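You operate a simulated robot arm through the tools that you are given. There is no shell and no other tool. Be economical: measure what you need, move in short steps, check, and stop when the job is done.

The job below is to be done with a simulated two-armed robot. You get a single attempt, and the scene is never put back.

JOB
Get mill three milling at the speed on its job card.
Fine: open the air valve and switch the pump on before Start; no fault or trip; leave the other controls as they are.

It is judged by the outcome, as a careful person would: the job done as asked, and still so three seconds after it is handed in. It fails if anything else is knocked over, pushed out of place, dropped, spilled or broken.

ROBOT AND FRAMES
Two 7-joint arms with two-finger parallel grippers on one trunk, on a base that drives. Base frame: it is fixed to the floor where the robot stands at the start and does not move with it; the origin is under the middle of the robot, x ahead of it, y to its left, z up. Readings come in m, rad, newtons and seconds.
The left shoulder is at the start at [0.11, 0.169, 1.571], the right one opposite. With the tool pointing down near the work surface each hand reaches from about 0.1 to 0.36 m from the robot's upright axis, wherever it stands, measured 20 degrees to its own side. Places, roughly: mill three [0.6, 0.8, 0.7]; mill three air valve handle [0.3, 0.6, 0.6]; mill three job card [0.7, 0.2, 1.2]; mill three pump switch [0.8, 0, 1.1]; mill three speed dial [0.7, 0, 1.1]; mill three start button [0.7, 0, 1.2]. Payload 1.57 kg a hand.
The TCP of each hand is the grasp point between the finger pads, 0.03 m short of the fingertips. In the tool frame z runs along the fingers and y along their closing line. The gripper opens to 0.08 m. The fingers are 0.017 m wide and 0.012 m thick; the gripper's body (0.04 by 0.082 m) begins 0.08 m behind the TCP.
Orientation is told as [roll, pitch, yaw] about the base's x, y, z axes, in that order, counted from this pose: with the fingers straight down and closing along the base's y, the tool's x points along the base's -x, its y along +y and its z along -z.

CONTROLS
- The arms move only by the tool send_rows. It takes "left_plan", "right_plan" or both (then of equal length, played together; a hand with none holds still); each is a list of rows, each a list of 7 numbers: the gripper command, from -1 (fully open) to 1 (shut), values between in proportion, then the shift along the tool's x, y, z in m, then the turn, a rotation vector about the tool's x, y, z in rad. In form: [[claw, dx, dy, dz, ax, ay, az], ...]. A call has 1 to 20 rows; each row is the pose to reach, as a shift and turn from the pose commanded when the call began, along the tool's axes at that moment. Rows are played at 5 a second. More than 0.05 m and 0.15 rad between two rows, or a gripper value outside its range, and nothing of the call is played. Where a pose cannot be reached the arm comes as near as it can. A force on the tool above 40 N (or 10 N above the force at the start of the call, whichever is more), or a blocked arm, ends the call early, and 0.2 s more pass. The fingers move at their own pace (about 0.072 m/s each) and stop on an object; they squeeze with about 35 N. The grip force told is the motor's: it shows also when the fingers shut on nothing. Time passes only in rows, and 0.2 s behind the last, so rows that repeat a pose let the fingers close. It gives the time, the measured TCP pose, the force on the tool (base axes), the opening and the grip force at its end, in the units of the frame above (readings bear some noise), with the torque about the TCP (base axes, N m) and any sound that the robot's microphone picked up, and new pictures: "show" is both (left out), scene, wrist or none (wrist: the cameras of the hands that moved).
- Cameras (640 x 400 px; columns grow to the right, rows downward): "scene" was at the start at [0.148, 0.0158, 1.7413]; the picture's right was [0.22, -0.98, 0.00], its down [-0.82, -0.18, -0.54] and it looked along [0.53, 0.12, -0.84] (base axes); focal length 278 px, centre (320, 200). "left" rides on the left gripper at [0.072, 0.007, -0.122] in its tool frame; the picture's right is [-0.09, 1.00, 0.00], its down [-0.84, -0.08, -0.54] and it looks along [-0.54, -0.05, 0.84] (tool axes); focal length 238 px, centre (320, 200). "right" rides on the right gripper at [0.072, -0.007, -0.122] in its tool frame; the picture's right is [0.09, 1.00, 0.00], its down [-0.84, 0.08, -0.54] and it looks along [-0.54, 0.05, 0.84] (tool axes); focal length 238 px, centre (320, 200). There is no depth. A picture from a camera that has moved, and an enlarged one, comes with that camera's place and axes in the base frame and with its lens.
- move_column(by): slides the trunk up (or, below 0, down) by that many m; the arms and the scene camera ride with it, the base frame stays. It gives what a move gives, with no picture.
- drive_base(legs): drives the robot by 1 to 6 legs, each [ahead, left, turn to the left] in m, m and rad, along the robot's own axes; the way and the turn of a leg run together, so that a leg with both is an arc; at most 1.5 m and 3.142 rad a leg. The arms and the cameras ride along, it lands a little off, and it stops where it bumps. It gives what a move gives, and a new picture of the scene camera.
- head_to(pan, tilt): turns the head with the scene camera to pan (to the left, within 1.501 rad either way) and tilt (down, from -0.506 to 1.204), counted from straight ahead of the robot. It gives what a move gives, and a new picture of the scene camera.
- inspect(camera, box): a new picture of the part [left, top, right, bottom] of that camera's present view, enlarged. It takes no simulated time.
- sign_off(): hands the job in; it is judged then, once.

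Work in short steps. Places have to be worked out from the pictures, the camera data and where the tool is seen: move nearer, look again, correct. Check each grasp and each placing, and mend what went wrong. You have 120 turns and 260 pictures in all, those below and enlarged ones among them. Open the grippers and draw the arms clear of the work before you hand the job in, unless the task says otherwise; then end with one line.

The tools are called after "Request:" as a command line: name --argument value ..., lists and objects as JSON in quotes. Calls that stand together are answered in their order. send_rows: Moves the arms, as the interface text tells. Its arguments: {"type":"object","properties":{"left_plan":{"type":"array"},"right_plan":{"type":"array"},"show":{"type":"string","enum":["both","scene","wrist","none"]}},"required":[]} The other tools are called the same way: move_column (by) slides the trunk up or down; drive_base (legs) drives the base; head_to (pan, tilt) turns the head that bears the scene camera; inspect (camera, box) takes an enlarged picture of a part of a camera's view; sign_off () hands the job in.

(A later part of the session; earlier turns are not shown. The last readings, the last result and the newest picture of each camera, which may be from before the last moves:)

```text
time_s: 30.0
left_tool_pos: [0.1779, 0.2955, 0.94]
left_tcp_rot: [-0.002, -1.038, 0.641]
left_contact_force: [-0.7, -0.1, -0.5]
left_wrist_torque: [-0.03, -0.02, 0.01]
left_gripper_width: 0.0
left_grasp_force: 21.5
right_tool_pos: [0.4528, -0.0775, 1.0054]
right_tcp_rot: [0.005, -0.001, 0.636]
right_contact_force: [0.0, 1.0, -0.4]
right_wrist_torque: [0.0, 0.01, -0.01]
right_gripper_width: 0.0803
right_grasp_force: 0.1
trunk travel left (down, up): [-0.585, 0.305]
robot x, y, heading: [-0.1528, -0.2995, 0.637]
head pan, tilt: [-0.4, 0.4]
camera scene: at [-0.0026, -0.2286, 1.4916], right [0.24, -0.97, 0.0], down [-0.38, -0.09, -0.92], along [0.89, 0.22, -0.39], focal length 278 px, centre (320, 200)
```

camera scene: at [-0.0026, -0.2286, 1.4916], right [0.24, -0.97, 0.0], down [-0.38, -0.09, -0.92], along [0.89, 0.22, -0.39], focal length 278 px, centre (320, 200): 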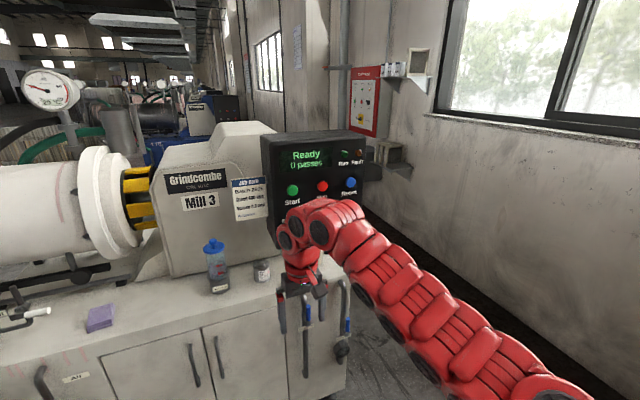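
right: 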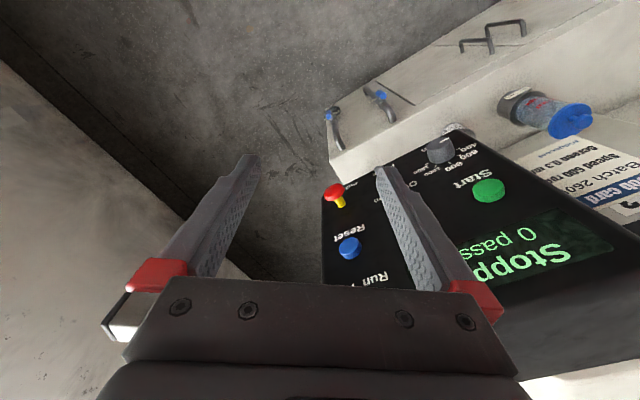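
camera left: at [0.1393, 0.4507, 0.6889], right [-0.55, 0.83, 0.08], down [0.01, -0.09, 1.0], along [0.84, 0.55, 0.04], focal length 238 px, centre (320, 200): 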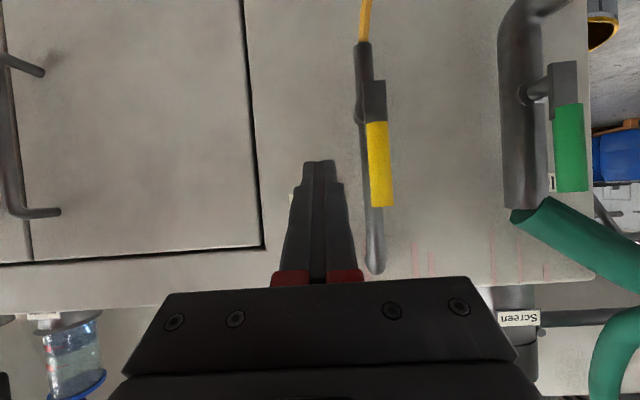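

The display now reads "Ready" — the air is on. I turn the right hand level, moving it a bit forward, right and up, to face the knobs.

Request:
send_rows --right_plan '[[-1, -0.02, -0.02, -0.02, 0, -0.14, 0], [-1, -0.04, -0.04, -0.04, 0, -0.28, 0], [-1, -0.06, -0.06, -0.06, 0, -0.42, 0], [-1, -0.08, -0.08, -0.065, 0, -0.56, 0], [-1, -0.08, -0.08, -0.065, 0, -0.7, 0], [-1, -0.08, -0.08, -0.065, 0, -0.84, 0], [-1, -0.08, -0.08, -0.065, 0, -0.98, 0], [-1, -0.08, -0.08, -0.065, 0, -1.12, 0], [-1, -0.08, -0.08, -0.065, 0, -1.26, 0], [-1, -0.08, -0.08, -0.065, 0, -1.4, 0], [-1, -0.08, -0.08, -0.065, 0, -1.54, 0], [-1, -0.08, -0.08, -0.065, 0, -1.57, 0], [-1, -0.08, -0.08, -0.065, 0, -1.57, 0]]'

Request:
inspect --camera "scene" --box '[220, 120, 400, 240]'

Request:
inspect --camera "right" --box '[220, 80, 540, 280]'

```text
time_s: 32.8
left_tool_pos: [0.1793, 0.2951, 0.9399]
left_tcp_rot: [-0.001, -1.038, 0.641]
left_contact_force: [0.8, 0.2, -0.9]
left_wrist_torque: [-0.03, -0.03, -0.03]
left_gripper_width: 0.0
left_grasp_force: 21.3
right_tool_pos: [0.5657, -0.0942, 1.0697]
right_tcp_rot: [1.37, -1.568, -0.733]
right_contact_force: [-0.2, -0.1, 0.2]
right_wrist_torque: [0.05, 0.0, -0.01]
right_gripper_width: 0.0802
right_grasp_force: 0.1
right hand out of reach, approached as far as the arm can: row 1, 2, 3, 4, 5
trunk travel left (down, up): [-0.585, 0.305]
robot x, y, heading: [-0.1552, -0.2989, 0.636]
head pan, tilt: [-0.4, 0.4]
camera scene: at [-0.0026, -0.2288, 1.4917], right [0.24, -0.97, 0.0], down [-0.38, -0.09, -0.92], along [0.9, 0.22, -0.39], focal length 278 px, centre (320, 200)
camera right: at [0.4712, -0.1721, 0.9986], right [-0.59, 0.8, -0.09], down [-0.48, -0.26, 0.84], along [0.65, 0.54, 0.54], focal length 238 px, centre (320, 200)
```

scene: 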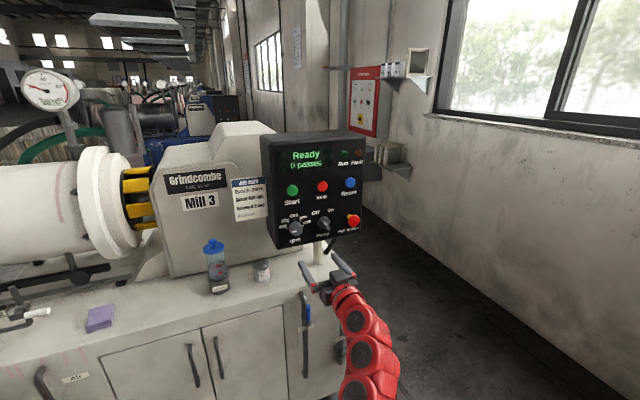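
right: 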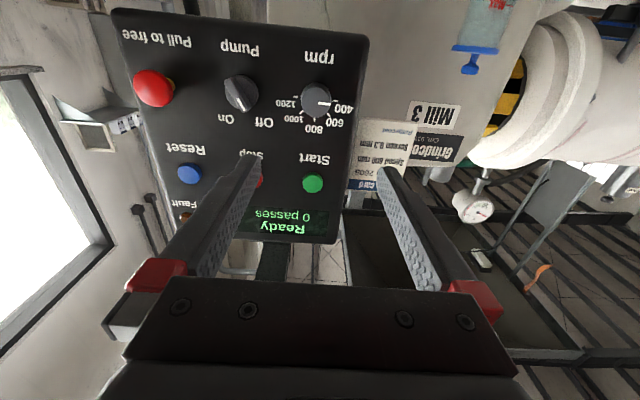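

```text
3.33 times, centred on (310, 180) of scene
camera zoom: at [-0.0026, -0.2288, 1.4917], right [0.24, -0.97, 0.0], down [-0.38, -0.09, -0.92], along [0.9, 0.22, -0.39], focal length 928 px, centre (353, 267)
```

zoom: 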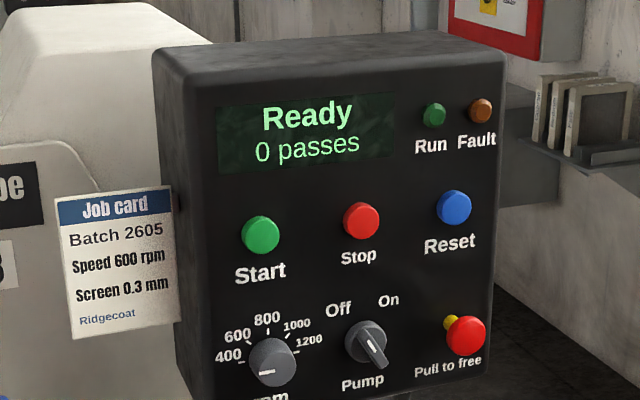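

```text
2.00 times, centred on (380, 180) of right
camera zoom: at [0.4712, -0.1721, 0.9986], right [-0.59, 0.8, -0.09], down [-0.48, -0.26, 0.84], along [0.65, 0.54, 0.54], focal length 477 px, centre (200, 240)
```

zoom: 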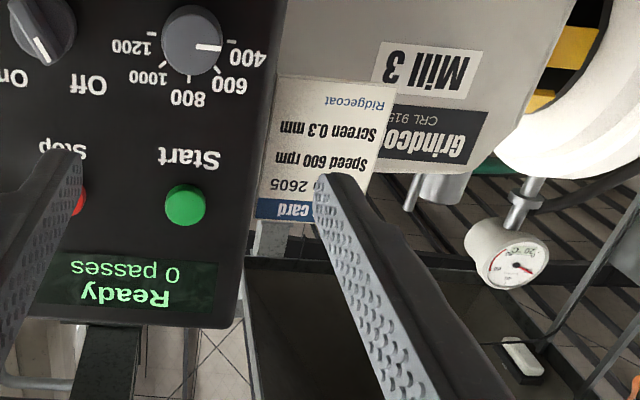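

The dial points at 400 and the pump switch sits at Off; dial centre ≈ (0.757, 0.038, 1.056), pump knob ≈ (0.813, -0.045, 1.059). I drive 0.1 forward for reach and line the right hand up with the dial.

Request:
drive_base --legs '[[0.1, 0, 0]]'

Request:
send_rows --right_plan '[[-0.5, 0.006, -0.004, 0.0, 0, 0, 0], [-0.5, 0.014, -0.008, 0.02, 0, 0, 0], [-0.5, 0.014, -0.008, 0.04, 0, 0, 0], [-0.5, 0.014, -0.008, 0.04, 0, 0, 0]]'

Request:
inspect --camera "right" --box '[180, 0, 500, 200]'

Request:
inspect --camera "scene" --box '[220, 140, 400, 290]'

```text
time_s: 34.0
left_tool_pos: [0.2597, 0.3537, 0.9393]
left_tcp_rot: [-0.001, -1.037, 0.639]
left_contact_force: [-0.3, -0.2, -0.4]
left_wrist_torque: [0.01, 0.02, 0.02]
left_gripper_width: 0.0
left_grasp_force: 22.0
right_tool_pos: [0.6453, -0.0358, 1.0696]
right_tcp_rot: [0.942, -1.566, -0.305]
right_contact_force: [0.7, 1.0, -0.5]
right_wrist_torque: [0.0, -0.01, 0.03]
right_gripper_width: 0.0802
right_grasp_force: 0.0
trunk travel left (down, up): [-0.585, 0.305]
robot x, y, heading: [-0.0792, -0.2429, 0.636]
head pan, tilt: [-0.4, 0.4]
camera scene: at [0.0782, -0.1693, 1.4915], right [0.23, -0.97, 0.0], down [-0.38, -0.09, -0.92], along [0.9, 0.22, -0.39], focal length 278 px, centre (320, 200)
```

scene: 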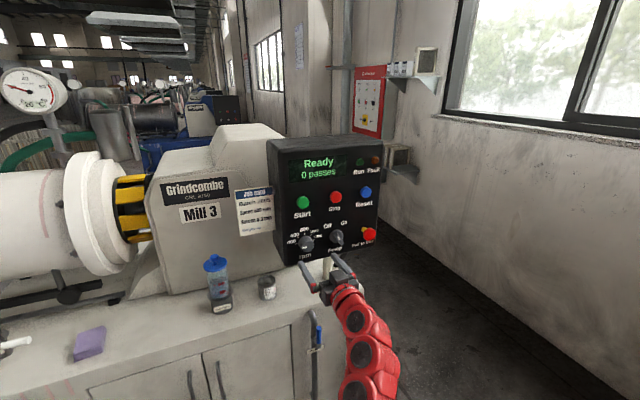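

```text
time_s: 35.0
left_tool_pos: [0.2594, 0.353, 0.9396]
left_tcp_rot: [-0.002, -1.036, 0.638]
left_contact_force: [0.3, -0.4, -0.1]
left_wrist_torque: [-0.01, -0.02, 0.02]
left_gripper_width: 0.0
left_grasp_force: 21.8
right_tool_pos: [0.6815, -0.0203, 1.0551]
right_tcp_rot: [1.121, -1.566, -0.485]
right_contact_force: [0.1, -0.9, 0.0]
right_wrist_torque: [0.01, 0.01, 0.02]
right_gripper_width: 0.06
right_grasp_force: 0.2
trunk travel left (down, up): [-0.585, 0.305]
robot x, y, heading: [-0.0744, -0.24, 0.643]
head pan, tilt: [-0.4, 0.4]
camera scene: at [0.0773, -0.1698, 1.4917], right [0.23, -0.97, 0.0], down [-0.38, -0.09, -0.92], along [0.9, 0.22, -0.39], focal length 278 px, centre (320, 200)
camera right: at [0.5876, -0.0967, 0.9837], right [-0.59, 0.8, -0.09], down [-0.48, -0.26, 0.84], along [0.65, 0.54, 0.54], focal length 238 px, centre (320, 200)
```

scene: 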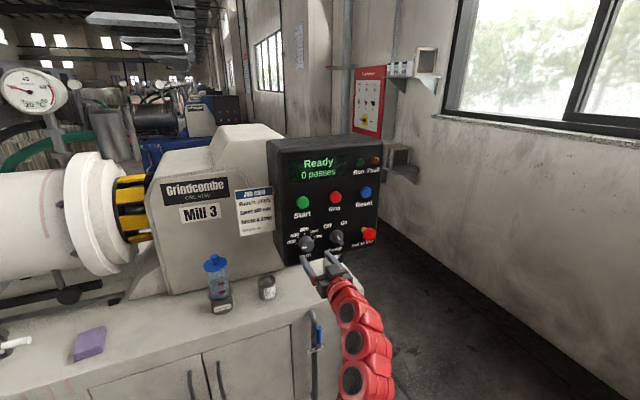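
right: 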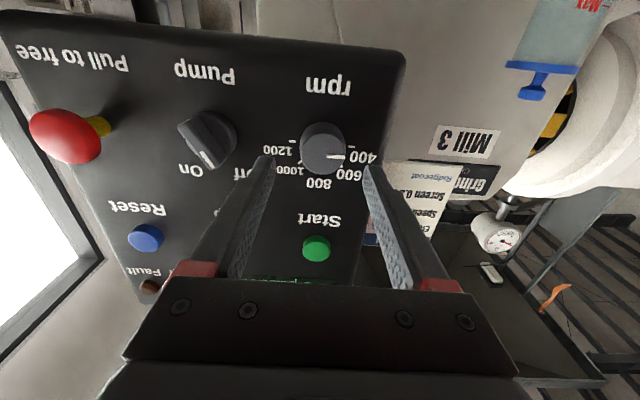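

```text
2.00 times, centred on (340, 100) of right
camera zoom: at [0.5876, -0.0967, 0.9837], right [-0.59, 0.8, -0.09], down [-0.48, -0.26, 0.84], along [0.65, 0.54, 0.54], focal length 477 px, centre (280, 400)
```

zoom: 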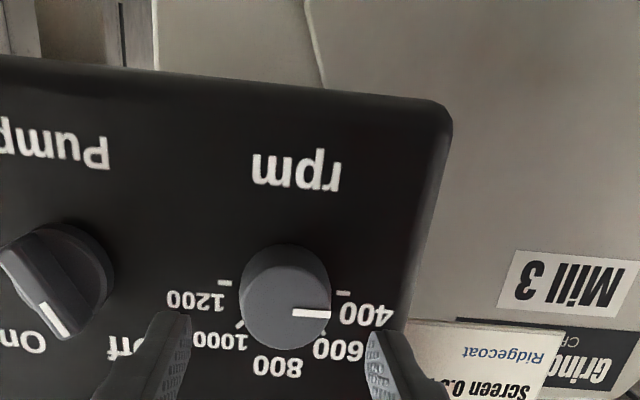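

```text
2.67 times, centred on (310, 215) of scene
camera zoom: at [0.0773, -0.1698, 1.4917], right [0.23, -0.97, 0.0], down [-0.38, -0.09, -0.92], along [0.9, 0.22, -0.39], focal length 742 px, centre (347, 160)
```

zoom: 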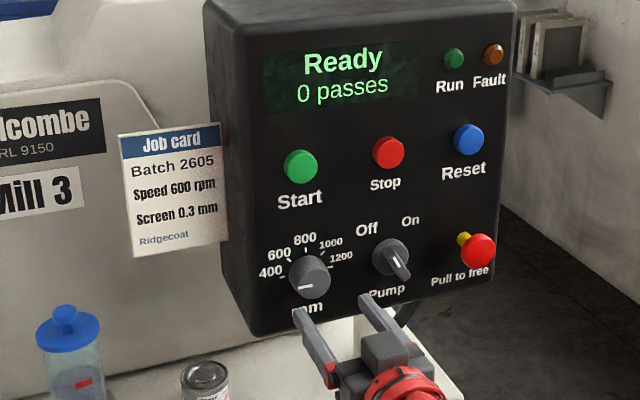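

The dial face is about (0.742, 0.028, 1.063), almost straight ahead of the hand. Raising 8 mm and sliding the open fingers over it.

Request:
send_rows --right_plan '[[-0.5, -0.008, 0.003, 0.02, 0, 0, 0], [-0.5, -0.008, 0.003, 0.045, 0, 0, 0], [-0.5, -0.008, 0.003, 0.065, 0, 0, 0], [-0.5, -0.008, 0.003, 0.065, 0, 0, 0]]'

Request:
inspect --camera "right" --box '[180, 80, 500, 280]'

Request:
inspect --camera "scene" --box '[260, 200, 380, 280]'

```text
time_s: 36.0
left_tool_pos: [0.2595, 0.3529, 0.9392]
left_tcp_rot: [-0.001, -1.038, 0.64]
left_contact_force: [-0.5, -0.1, 1.5]
left_wrist_torque: [0.0, 0.01, 0.02]
left_gripper_width: 0.0
left_grasp_force: 21.2
right_tool_pos: [0.7328, 0.0201, 1.0637]
right_tcp_rot: [1.18, -1.566, -0.544]
right_contact_force: [-0.5, -1.3, -0.3]
right_wrist_torque: [0.0, 0.0, 0.0]
right_gripper_width: 0.06
right_grasp_force: 0.0
trunk travel left (down, up): [-0.585, 0.305]
robot x, y, heading: [-0.077, -0.2427, 0.634]
head pan, tilt: [-0.4, 0.4]
camera scene: at [0.0772, -0.1699, 1.4917], right [0.23, -0.97, 0.0], down [-0.38, -0.09, -0.92], along [0.9, 0.22, -0.39], focal length 278 px, centre (320, 200)
camera right: at [0.6386, -0.0566, 0.9922], right [-0.59, 0.8, -0.09], down [-0.48, -0.26, 0.84], along [0.65, 0.54, 0.54], focal length 238 px, centre (320, 200)
```

scene: 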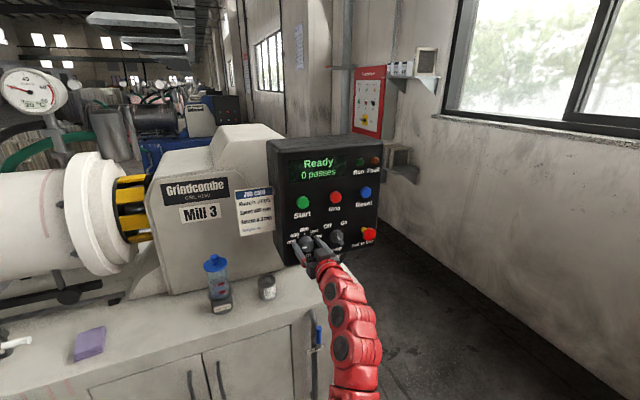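
right: 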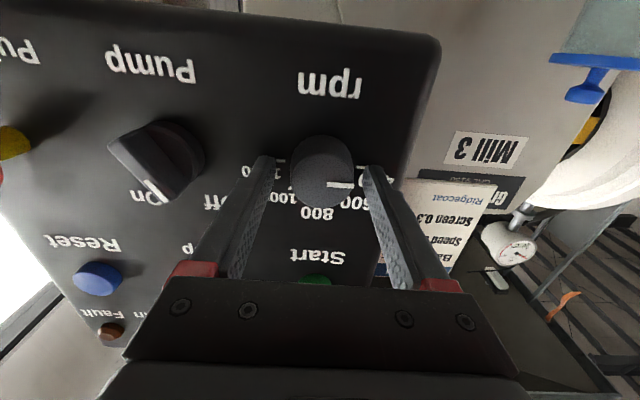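

```text
2.00 times, centred on (340, 180) of right
camera zoom: at [0.6386, -0.0566, 0.9922], right [-0.59, 0.8, -0.09], down [-0.48, -0.26, 0.84], along [0.65, 0.54, 0.54], focal length 477 px, centre (280, 240)
```

zoom: 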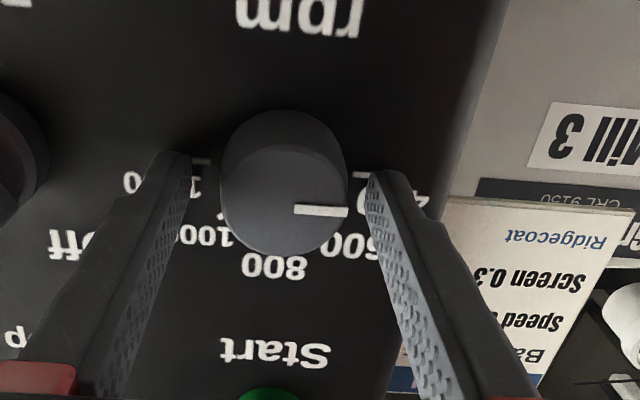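

```text
5.00 times, centred on (320, 240) of scene
camera zoom: at [0.0772, -0.1699, 1.4917], right [0.23, -0.97, 0.0], down [-0.38, -0.09, -0.92], along [0.9, 0.22, -0.39], focal length 1391 px, centre (320, 0)
```

zoom: 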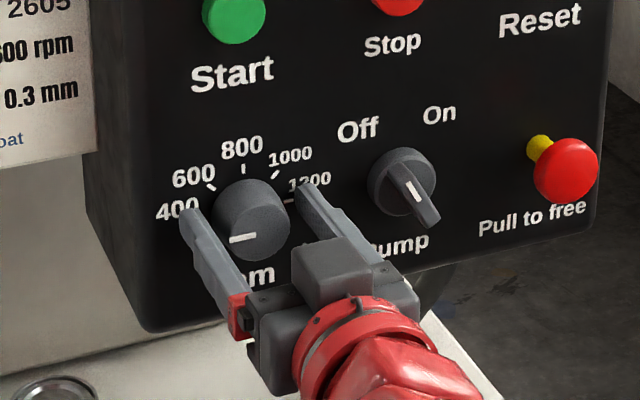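

Fingers are well centred on the dial. Closing on it gently in place.

Request:
send_rows --right_plan '[[1, 0, 0, 0, 0, 0, 0], [1, 0, 0, 0, 0, 0, 0], [1, 0, 0, 0, 0, 0, 0]]' --show "wrist"

```text
time_s: 36.8
left_tool_pos: [0.2589, 0.3551, 0.9388]
left_tcp_rot: [-0.003, -1.039, 0.64]
left_contact_force: [-0.4, 0.1, 0.6]
left_wrist_torque: [0.01, 0.01, 0.0]
left_gripper_width: 0.0
left_grasp_force: 21.1
right_tool_pos: [0.7318, 0.0221, 1.0628]
right_tcp_rot: [1.019, -1.566, -0.38]
right_contact_force: [-0.2, 2.7, 1.0]
right_wrist_torque: [0.03, 0.04, 0.27]
right_gripper_width: 0.0405
right_grasp_force: 45.4
trunk travel left (down, up): [-0.585, 0.305]
robot x, y, heading: [-0.0754, -0.2385, 0.637]
head pan, tilt: [-0.4, 0.4]
camera right: at [0.6384, -0.056, 0.9919], right [-0.59, 0.8, -0.09], down [-0.48, -0.26, 0.84], along [0.65, 0.54, 0.54], focal length 238 px, centre (320, 200)
```

right: 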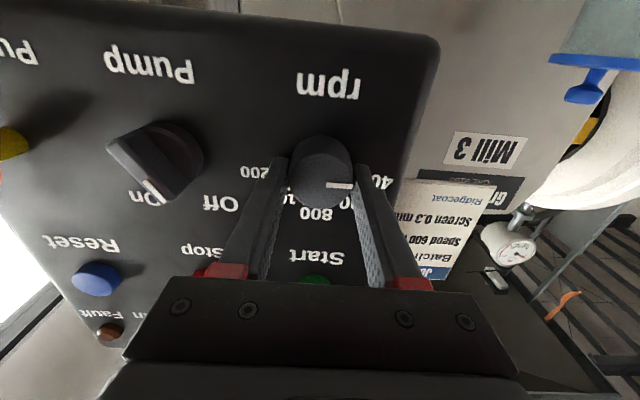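

Dial is gripped (40 mm). The marks are 45° apart, so I turn the hand clockwise 0.785 rad.

Request:
send_rows --right_plan '[[1, 0, 0, 0, 0, 0, 0.13], [1, 0, 0, 0, 0, 0, 0.26], [1, 0, 0, 0, 0, 0, 0.39], [1, 0, 0, 0, 0, 0, 0.52], [1, 0, 0, 0, 0, 0, 0.65], [1, 0, 0, 0, 0, 0, 0.785], [1, 0, 0, 0, 0, 0, 0.785]]'

Request:
inspect --camera "right" --box '[180, 80, 500, 280]'

Request:
inspect --camera "scene" --box '[260, 200, 380, 280]'

```text
time_s: 38.4
left_tool_pos: [0.2603, 0.3519, 0.9396]
left_tcp_rot: [-0.001, -1.038, 0.638]
left_contact_force: [-0.2, 0.4, 0.3]
left_wrist_torque: [0.01, 0.01, 0.01]
left_gripper_width: 0.0
left_grasp_force: 21.3
right_tool_pos: [0.7326, 0.0206, 1.0622]
right_tcp_rot: [1.568, -0.781, -0.935]
right_contact_force: [-5.4, -10.9, -11.2]
right_wrist_torque: [-0.18, 0.15, -0.62]
right_gripper_width: 0.0403
right_grasp_force: 44.6
trunk travel left (down, up): [-0.585, 0.305]
robot x, y, heading: [-0.077, -0.2421, 0.644]
head pan, tilt: [-0.4, 0.4]
camera scene: at [0.0781, -0.1714, 1.4916], right [0.23, -0.97, 0.0], down [-0.38, -0.09, -0.92], along [0.9, 0.22, -0.39], focal length 278 px, centre (320, 200)
camera right: at [0.6081, -0.0149, 1.0077], right [-0.45, 0.62, 0.64], down [-0.12, -0.75, 0.65], along [0.88, 0.22, 0.41], focal length 238 px, centre (320, 200)
```

scene: 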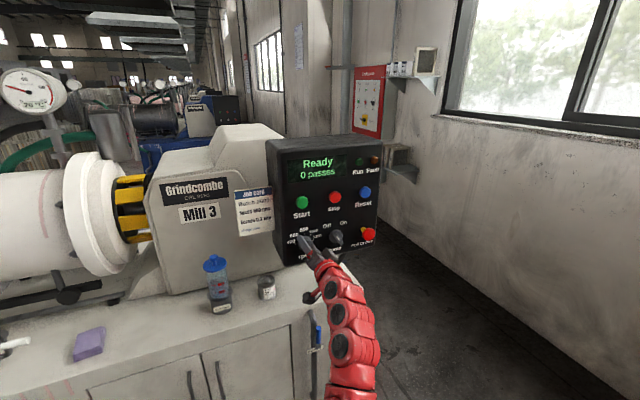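
right: 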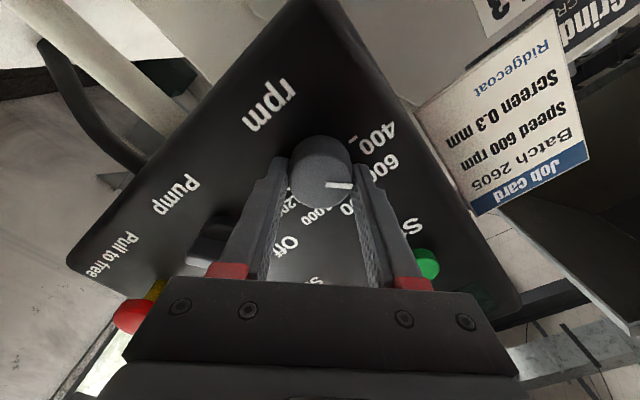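

```text
2.00 times, centred on (340, 180) of right
camera zoom: at [0.6081, -0.0149, 1.0077], right [-0.45, 0.62, 0.64], down [-0.12, -0.75, 0.65], along [0.88, 0.22, 0.41], focal length 477 px, centre (280, 240)
```

zoom: 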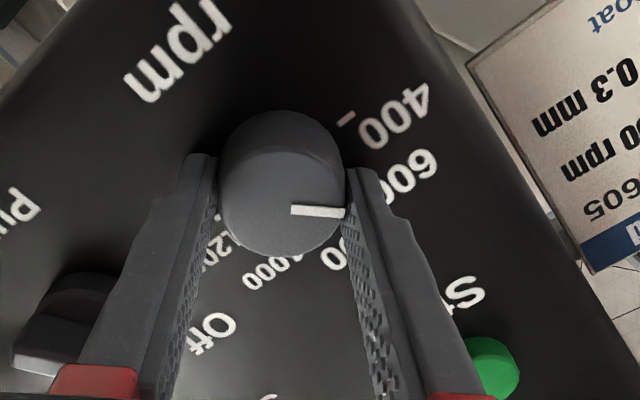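

```text
5.00 times, centred on (320, 240) of scene
camera zoom: at [0.0781, -0.1714, 1.4916], right [0.23, -0.97, 0.0], down [-0.38, -0.09, -0.92], along [0.9, 0.22, -0.39], focal length 1391 px, centre (320, 0)
```

zoom: 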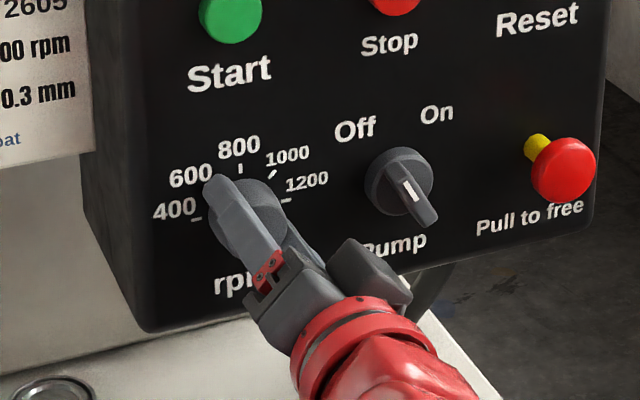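

The dial turned with the hand. Opening and backing off to read it.

Request:
send_rows --right_plan '[[-0.5, 0, 0, 0, 0, 0, 0], [-0.5, 0, 0, 0, 0, 0, 0], [-0.5, 0, 0, 0, 0, 0, 0], [-0.5, 0, 0, -0.03, 0, 0, 0], [-0.5, 0, 0, -0.065, 0, 0, 0], [-0.5, 0, 0, -0.065, 0, 0, 0]]' --show "wrist"

Request:
inspect --camera "scene" --box '[260, 200, 380, 280]'

Request:
inspect --camera "right" --box '[220, 40, 460, 240]'

```text
time_s: 39.8
left_tool_pos: [0.2583, 0.3535, 0.9392]
left_tcp_rot: [-0.001, -1.037, 0.639]
left_contact_force: [0.2, -1.0, 0.7]
left_wrist_torque: [-0.02, 0.02, 0.0]
left_gripper_width: 0.0001
left_grasp_force: 21.0
right_tool_pos: [0.6815, -0.0156, 1.0638]
right_tcp_rot: [1.568, -0.784, -0.931]
right_contact_force: [-0.5, 0.5, -0.2]
right_wrist_torque: [0.0, 0.02, 0.0]
right_gripper_width: 0.0602
right_grasp_force: 0.0
trunk travel left (down, up): [-0.585, 0.305]
robot x, y, heading: [-0.0765, -0.2383, 0.636]
head pan, tilt: [-0.4, 0.4]
camera right: at [0.5552, -0.0506, 1.009], right [-0.46, 0.62, 0.64], down [-0.11, -0.75, 0.65], along [0.88, 0.22, 0.41], focal length 238 px, centre (320, 200)
```

right: 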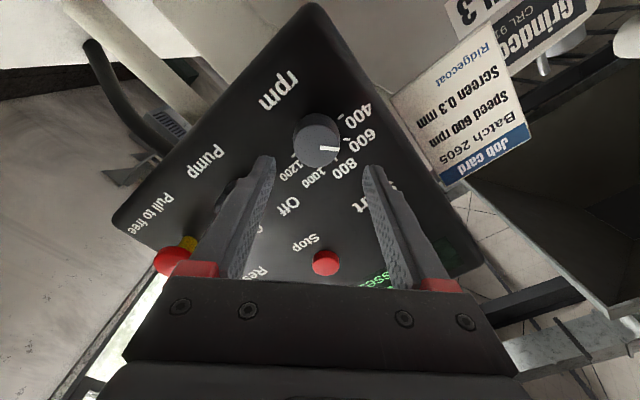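

```text
5.00 times, centred on (320, 240) of scene
camera zoom: at [0.0778, -0.1697, 1.4916], right [0.23, -0.97, 0.0], down [-0.38, -0.09, -0.92], along [0.9, 0.22, -0.39], focal length 1391 px, centre (320, 0)
```

zoom: 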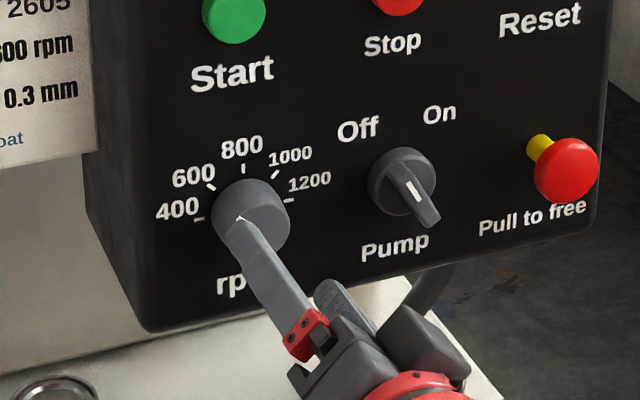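

```text
2.00 times, centred on (340, 140) of right
camera zoom: at [0.5552, -0.0506, 1.009], right [-0.46, 0.62, 0.64], down [-0.11, -0.75, 0.65], along [0.88, 0.22, 0.41], focal length 477 px, centre (280, 320)
```

zoom: 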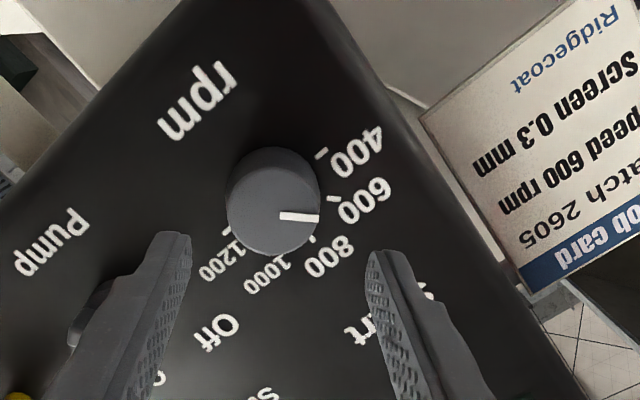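

The pointer now lines up with 600. Next I rotate the hand straight again and move in front of the pump switch, to see its lever straight on.

Request:
send_rows --right_plan '[[-0.5, 0, 0, -0.03, 0, 0, -0.13], [-0.5, -0.017, -0.018, -0.03, 0, 0, -0.26], [-0.5, -0.034, -0.036, -0.03, 0, 0, -0.39], [-0.5, -0.05, -0.054, -0.03, 0, 0, -0.52], [-0.5, -0.0665, -0.072, -0.03, 0, 0, -0.65], [-0.5, -0.0665, -0.072, -0.03, 0, 0, -0.785], [-0.5, -0.0665, -0.072, -0.03, 0, 0, -0.785]]' --show "wrist"

Request:
inspect --camera "right" --box '[220, 40, 460, 240]'

Request:
inspect --camera "scene" --box '[260, 200, 380, 280]'

```text
time_s: 41.4
left_tool_pos: [0.259, 0.3536, 0.9391]
left_tcp_rot: [-0.001, -1.04, 0.639]
left_contact_force: [0.4, 0.7, -0.5]
left_wrist_torque: [-0.01, 0.0, 0.0]
left_gripper_width: 0.0
left_grasp_force: 21.7
right_tool_pos: [0.7149, -0.1126, 1.0601]
right_tcp_rot: [0.753, -1.568, -0.117]
right_contact_force: [-0.1, -0.6, -0.7]
right_wrist_torque: [-0.02, 0.0, 0.0]
right_gripper_width: 0.0598
right_grasp_force: 0.1
trunk travel left (down, up): [-0.585, 0.305]
robot x, y, heading: [-0.074, -0.2393, 0.639]
head pan, tilt: [-0.4, 0.4]
camera right: at [0.6208, -0.19, 0.9885], right [-0.59, 0.8, -0.09], down [-0.48, -0.26, 0.84], along [0.65, 0.54, 0.54], focal length 238 px, centre (320, 200)
```

right: 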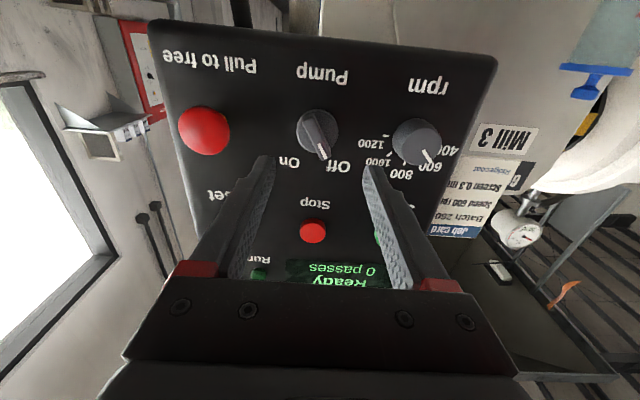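

```text
2.00 times, centred on (340, 140) of right
camera zoom: at [0.6208, -0.19, 0.9885], right [-0.59, 0.8, -0.09], down [-0.48, -0.26, 0.84], along [0.65, 0.54, 0.54], focal length 477 px, centre (280, 320)
```

zoom: 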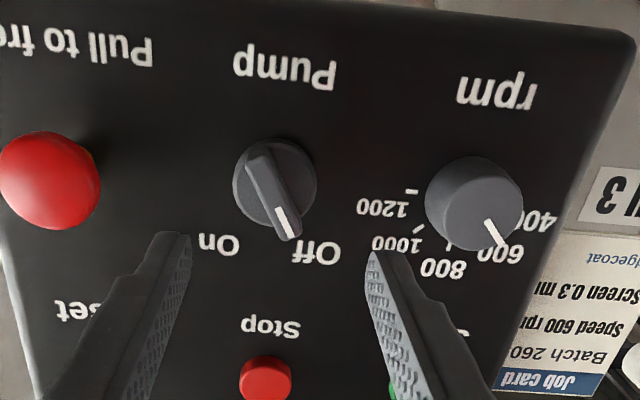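

```text
5.00 times, centred on (320, 240) of scene
camera zoom: at [0.0776, -0.17, 1.4916], right [0.23, -0.97, 0.0], down [-0.38, -0.09, -0.92], along [0.9, 0.22, -0.39], focal length 1391 px, centre (320, 0)
```

zoom: 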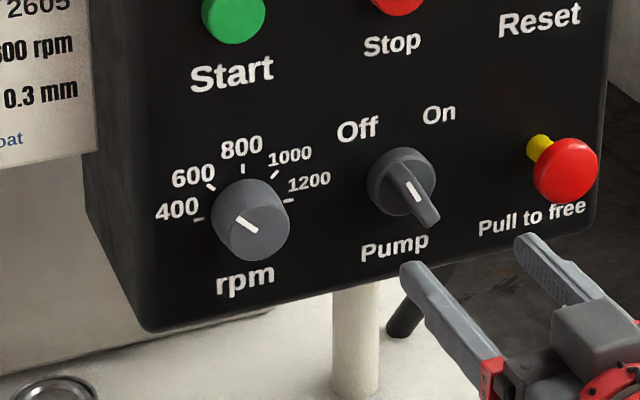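

The lever points at Off, about 28° left of vertical; centre ≈ (0.802, -0.051, 1.060). I roll the fingers to straddle it and go partway in.

Request:
send_rows --right_plan '[[-0.25, 0, -0.002, 0.0, 0, 0, -0.13], [-0.25, 0, -0.003, 0.01, 0, 0, -0.26], [-0.25, 0, -0.003, 0.025, 0, 0, -0.39], [-0.25, 0, -0.003, 0.045, 0, 0, -0.5], [-0.25, 0, -0.003, 0.065, 0, 0, -0.5], [-0.25, 0, -0.003, 0.065, 0, 0, -0.5]]' --show "wrist"

Request:
inspect --camera "right" --box '[160, 60, 480, 260]'

Request:
inspect --camera "scene" --box '[280, 200, 400, 280]'

```text
time_s: 42.8
left_tool_pos: [0.2597, 0.3538, 0.9399]
left_tcp_rot: [-0.002, -1.04, 0.64]
left_contact_force: [0.9, -0.7, 0.2]
left_wrist_torque: [-0.02, 0.02, 0.02]
left_gripper_width: 0.0002
left_grasp_force: 21.5
right_tool_pos: [0.7686, -0.0775, 1.059]
right_tcp_rot: [-1.569, -1.075, 2.205]
right_contact_force: [0.3, -0.4, -0.2]
right_wrist_torque: [0.0, 0.01, -0.01]
right_gripper_width: 0.0501
right_grasp_force: 0.0
trunk travel left (down, up): [-0.585, 0.305]
robot x, y, heading: [-0.0785, -0.2381, 0.637]
head pan, tilt: [-0.4, 0.4]
camera right: at [0.6949, -0.1818, 1.0003], right [-0.49, 0.67, -0.56], down [-0.71, 0.05, 0.7], along [0.5, 0.74, 0.45], focal length 238 px, centre (320, 200)
```

right: 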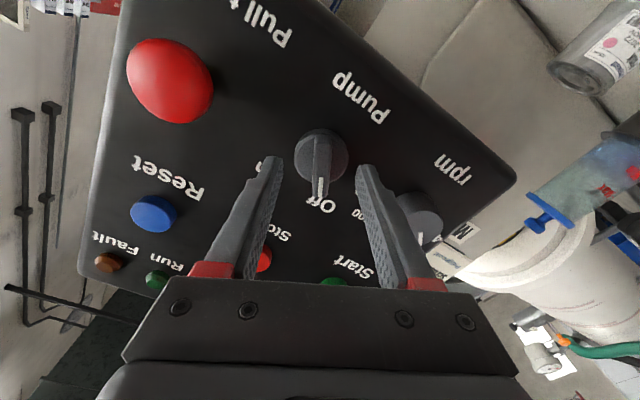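

```text
2.00 times, centred on (320, 160) of right
camera zoom: at [0.6949, -0.1818, 1.0003], right [-0.49, 0.67, -0.56], down [-0.71, 0.05, 0.7], along [0.5, 0.74, 0.45], focal length 477 px, centre (320, 280)
```

zoom: 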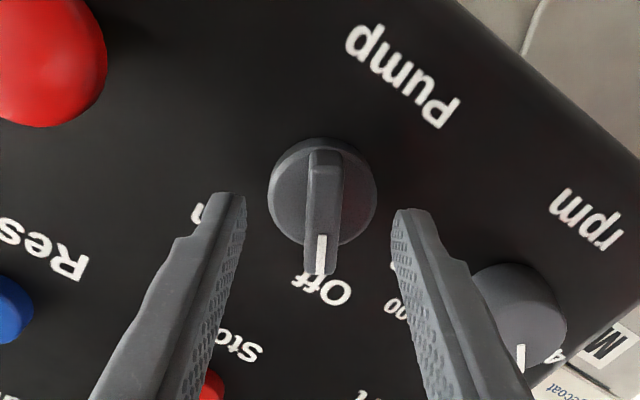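

```text
5.00 times, centred on (340, 240) of scene
camera zoom: at [0.0772, -0.1701, 1.4917], right [0.23, -0.97, 0.0], down [-0.38, -0.09, -0.92], along [0.9, 0.22, -0.39], focal length 1391 px, centre (220, 0)
```

zoom: 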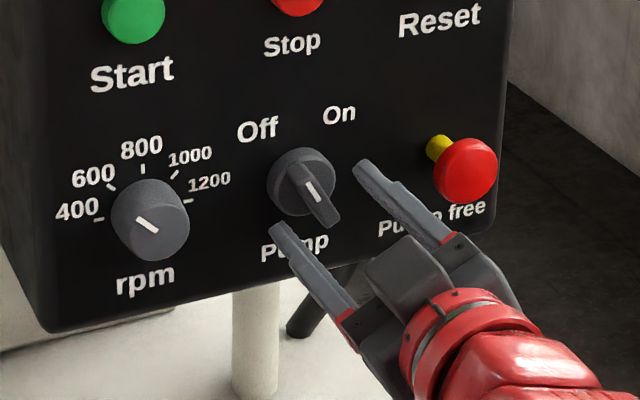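

The lever is centred and parallel between the fingers. Going in 33 mm and closing on it.

Request:
send_rows --right_plan '[[-0.25, 0, 0, 0.017, 0, 0, 0], [-0.25, 0, 0, 0.033, 0, 0, 0], [-0.25, 0, 0, 0.033, 0, 0, 0], [1, 0, 0, 0.033, 0, 0, 0], [1, 0, 0, 0.033, 0, 0, 0], [1, 0, 0, 0.033, 0, 0, 0]]' --show "wrist"

Request:
inspect --camera "right" --box '[160, 60, 480, 260]'

```text
time_s: 44.2
left_tool_pos: [0.2568, 0.3514, 0.9409]
left_tcp_rot: [-0.002, -1.04, 0.64]
left_contact_force: [-0.3, -0.9, -0.9]
left_wrist_torque: [0.02, 0.02, -0.01]
left_gripper_width: 0.0
left_grasp_force: 21.4
right_tool_pos: [0.7918, -0.0594, 1.06]
right_tcp_rot: [-1.572, -1.073, 2.206]
right_contact_force: [-23.8, -16.8, -8.2]
right_wrist_torque: [-0.12, -0.02, -1.39]
right_gripper_width: 0.0459
right_grasp_force: 35.1
trunk travel left (down, up): [-0.585, 0.305]
robot x, y, heading: [-0.0783, -0.2395, 0.639]
head pan, tilt: [-0.4, 0.4]
camera right: at [0.7187, -0.165, 1.0012], right [-0.49, 0.67, -0.56], down [-0.71, 0.05, 0.7], along [0.5, 0.74, 0.45], focal length 238 px, centre (320, 200)
```

right: 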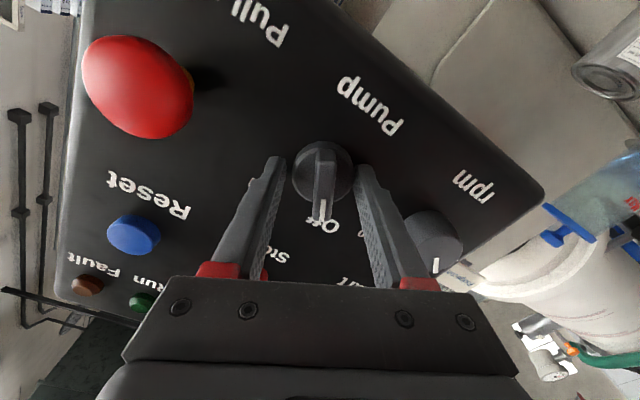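

```text
2.00 times, centred on (320, 160) of right
camera zoom: at [0.7187, -0.165, 1.0012], right [-0.49, 0.67, -0.56], down [-0.71, 0.05, 0.7], along [0.5, 0.74, 0.45], focal length 477 px, centre (320, 280)
```

zoom: 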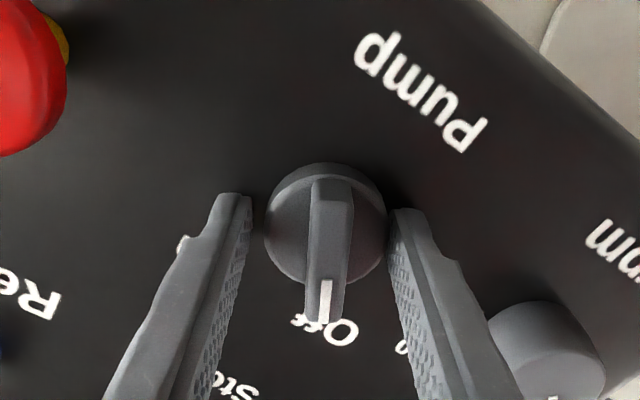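

The fingers stopped at 46 mm on the round base with an axial push, not on the lever. I open, back off 14 mm and close again on the lever itself.

Request:
send_rows --right_plan '[[-0.25, 0, 0, 0, 0, 0, 0], [-0.25, 0, 0, -0.007, 0, 0, 0], [-0.25, 0, 0, -0.014, 0, 0, 0], [1, 0, 0, -0.014, 0, 0, 0], [1, 0, 0, -0.014, 0, 0, 0], [1, 0, 0, -0.014, 0, 0, 0], [1, 0, 0, -0.014, 0, 0, 0]]' --show "wrist"

Request:
inspect --camera "right" --box '[160, 60, 480, 260]'

Request:
inspect --camera "scene" --box '[280, 200, 400, 280]'

```text
time_s: 45.8
left_tool_pos: [0.259, 0.3536, 0.9394]
left_tcp_rot: [-0.005, -1.039, 0.641]
left_contact_force: [0.1, -0.2, 0.3]
left_wrist_torque: [-0.02, 0.02, -0.03]
left_gripper_width: 0.0
left_grasp_force: 21.3
right_tool_pos: [0.7835, -0.0637, 1.0608]
right_tcp_rot: [-1.574, -1.075, 2.212]
right_contact_force: [13.7, 6.6, 14.1]
right_wrist_torque: [0.34, -0.41, 0.03]
right_gripper_width: 0.0381
right_grasp_force: 44.5
trunk travel left (down, up): [-0.585, 0.305]
robot x, y, heading: [-0.0769, -0.2387, 0.64]
head pan, tilt: [-0.4, 0.4]
camera right: at [0.7093, -0.169, 1.001], right [-0.49, 0.67, -0.56], down [-0.72, 0.05, 0.7], along [0.5, 0.74, 0.45], focal length 238 px, centre (320, 200)
```

right: 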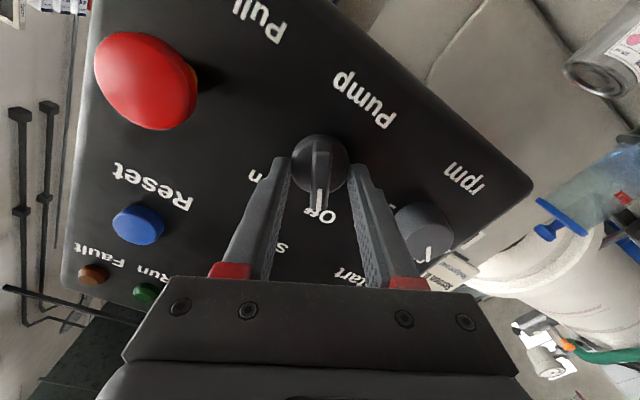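

```text
2.00 times, centred on (320, 160) of right
camera zoom: at [0.7093, -0.169, 1.001], right [-0.49, 0.67, -0.56], down [-0.72, 0.05, 0.7], along [0.5, 0.74, 0.45], focal length 477 px, centre (320, 280)
```

zoom: 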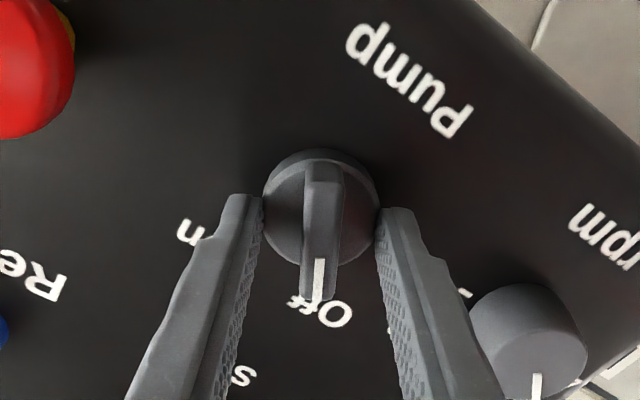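

```text
5.00 times, centred on (340, 240) of scene
camera zoom: at [0.0773, -0.1692, 1.4918], right [0.23, -0.97, 0.0], down [-0.38, -0.09, -0.92], along [0.9, 0.22, -0.39], focal length 1391 px, centre (220, 0)
```

zoom: 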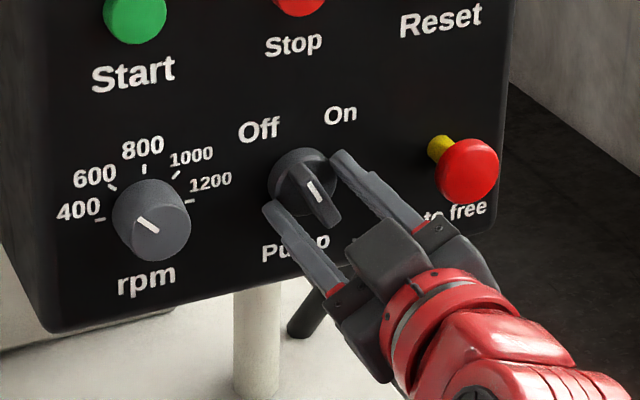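

Still on the base disc (38 mm). Back off another 11 mm to get the lever only.

Request:
send_rows --right_plan '[[-0.25, 0, 0, 0, 0, 0, 0], [-0.25, 0, 0, -0.006, 0, 0, 0], [-0.25, 0, 0, -0.011, 0, 0, 0], [1, 0, 0, -0.011, 0, 0, 0], [1, 0, 0, -0.011, 0, 0, 0], [1, 0, 0, -0.011, 0, 0, 0], [1, 0, 0, -0.011, 0, 0, 0]]' --show "wrist"

Request:
inspect --camera "right" --box '[160, 60, 480, 260]'

```text
time_s: 47.4
left_tool_pos: [0.2603, 0.3534, 0.9402]
left_tcp_rot: [-0.002, -1.039, 0.639]
left_contact_force: [0.7, 0.0, -0.4]
left_wrist_torque: [-0.01, 0.01, -0.01]
left_gripper_width: 0.0
left_grasp_force: 21.6
right_tool_pos: [0.7732, -0.0714, 1.0607]
right_tcp_rot: [-1.569, -1.073, 2.207]
right_contact_force: [-2.1, -0.5, -0.9]
right_wrist_torque: [0.13, -0.23, -0.18]
right_gripper_width: 0.0118
right_grasp_force: 29.3
trunk travel left (down, up): [-0.585, 0.305]
robot x, y, heading: [-0.0768, -0.2421, 0.636]
head pan, tilt: [-0.4, 0.4]
camera right: at [0.7005, -0.1763, 0.9998], right [-0.49, 0.67, -0.56], down [-0.71, 0.05, 0.7], along [0.5, 0.74, 0.45], focal length 238 px, centre (320, 200)
```

right: 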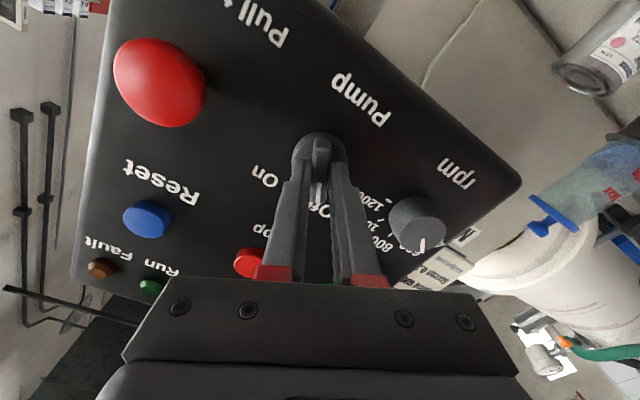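

```text
2.00 times, centred on (320, 160) of right
camera zoom: at [0.7005, -0.1763, 0.9998], right [-0.49, 0.67, -0.56], down [-0.71, 0.05, 0.7], along [0.5, 0.74, 0.45], focal length 477 px, centre (320, 280)
```

zoom: 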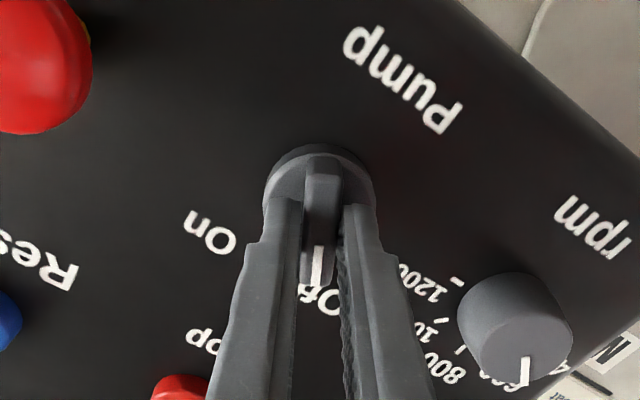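

The lever is gripped (12 mm). Turning clockwise about 60° to On.

Request:
send_rows --right_plan '[[1, 0, 0, 0, 0, 0, 0.14], [1, 0, 0, 0, 0, 0, 0.28], [1, 0, 0, 0, 0, 0, 0.42], [1, 0, 0, 0, 0, 0, 0.56], [1, 0, 0, 0, 0, 0, 0.7], [1, 0, 0, 0, 0, 0, 0.84], [1, 0, 0, 0, 0, 0, 0.95], [1, 0, 0, 0, 0, 0, 1.05], [1, 0, 0, 0, 0, 0, 1.05]]' --show "wrist"

Request:
inspect --camera "right" --box '[160, 60, 480, 260]'

Request:
inspect --camera "scene" --box '[260, 140, 400, 280]'

```text
time_s: 49.4
left_tool_pos: [0.2589, 0.354, 0.9386]
left_tcp_rot: [-0.003, -1.037, 0.641]
left_contact_force: [-0.1, -0.5, 0.1]
left_wrist_torque: [-0.02, 0.01, 0.0]
left_gripper_width: 0.0
left_grasp_force: 21.3
right_tool_pos: [0.7742, -0.071, 1.06]
right_tcp_rot: [1.569, -1.018, -0.93]
right_contact_force: [-12.8, 1.3, -9.7]
right_wrist_torque: [-0.56, -0.18, -0.16]
right_gripper_width: 0.0122
right_grasp_force: 29.2
trunk travel left (down, up): [-0.585, 0.305]
robot x, y, heading: [-0.0772, -0.2397, 0.636]
head pan, tilt: [-0.4, 0.4]
camera right: at [0.6573, -0.1177, 0.9955], right [-0.53, 0.72, 0.44], down [-0.21, -0.62, 0.75], along [0.82, 0.31, 0.48], focal length 238 px, centre (320, 200)
```

right: 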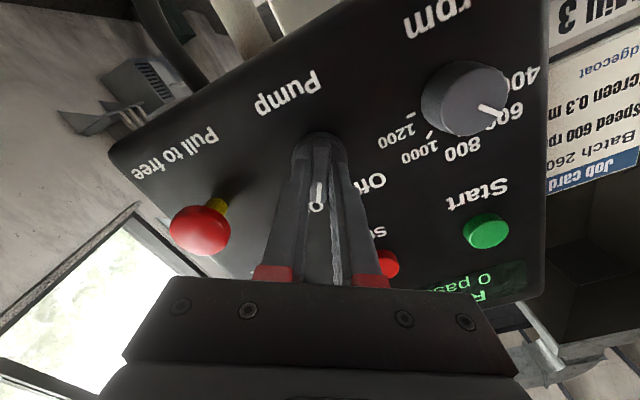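

```text
2.00 times, centred on (320, 160) of right
camera zoom: at [0.6573, -0.1177, 0.9955], right [-0.53, 0.72, 0.44], down [-0.21, -0.62, 0.75], along [0.82, 0.31, 0.48], focal length 477 px, centre (320, 280)
```

zoom: 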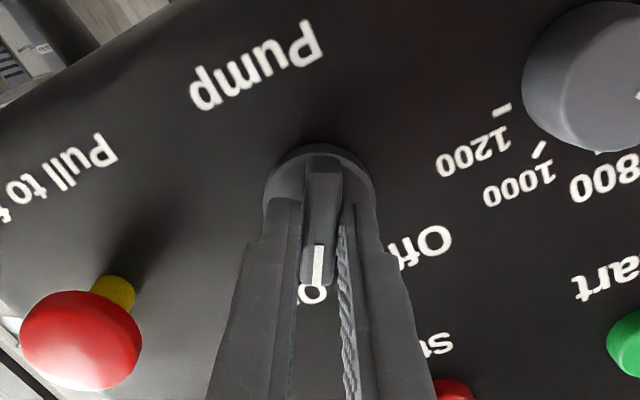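

```text
2.86 times, centred on (330, 210) of scene
camera zoom: at [0.0767, -0.169, 1.4916], right [0.23, -0.97, 0.0], down [-0.38, -0.09, -0.92], along [0.9, 0.22, -0.39], focal length 795 px, centre (291, 171)
```

zoom: 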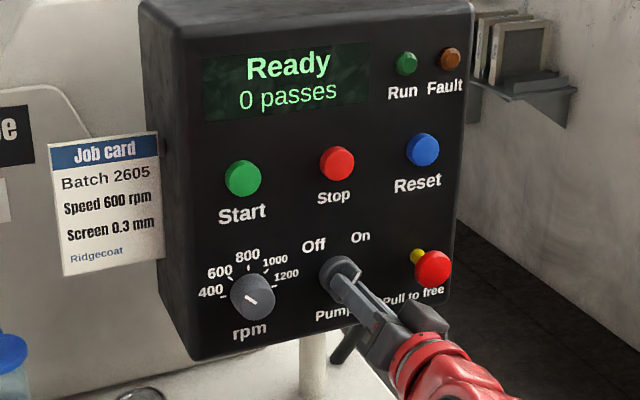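

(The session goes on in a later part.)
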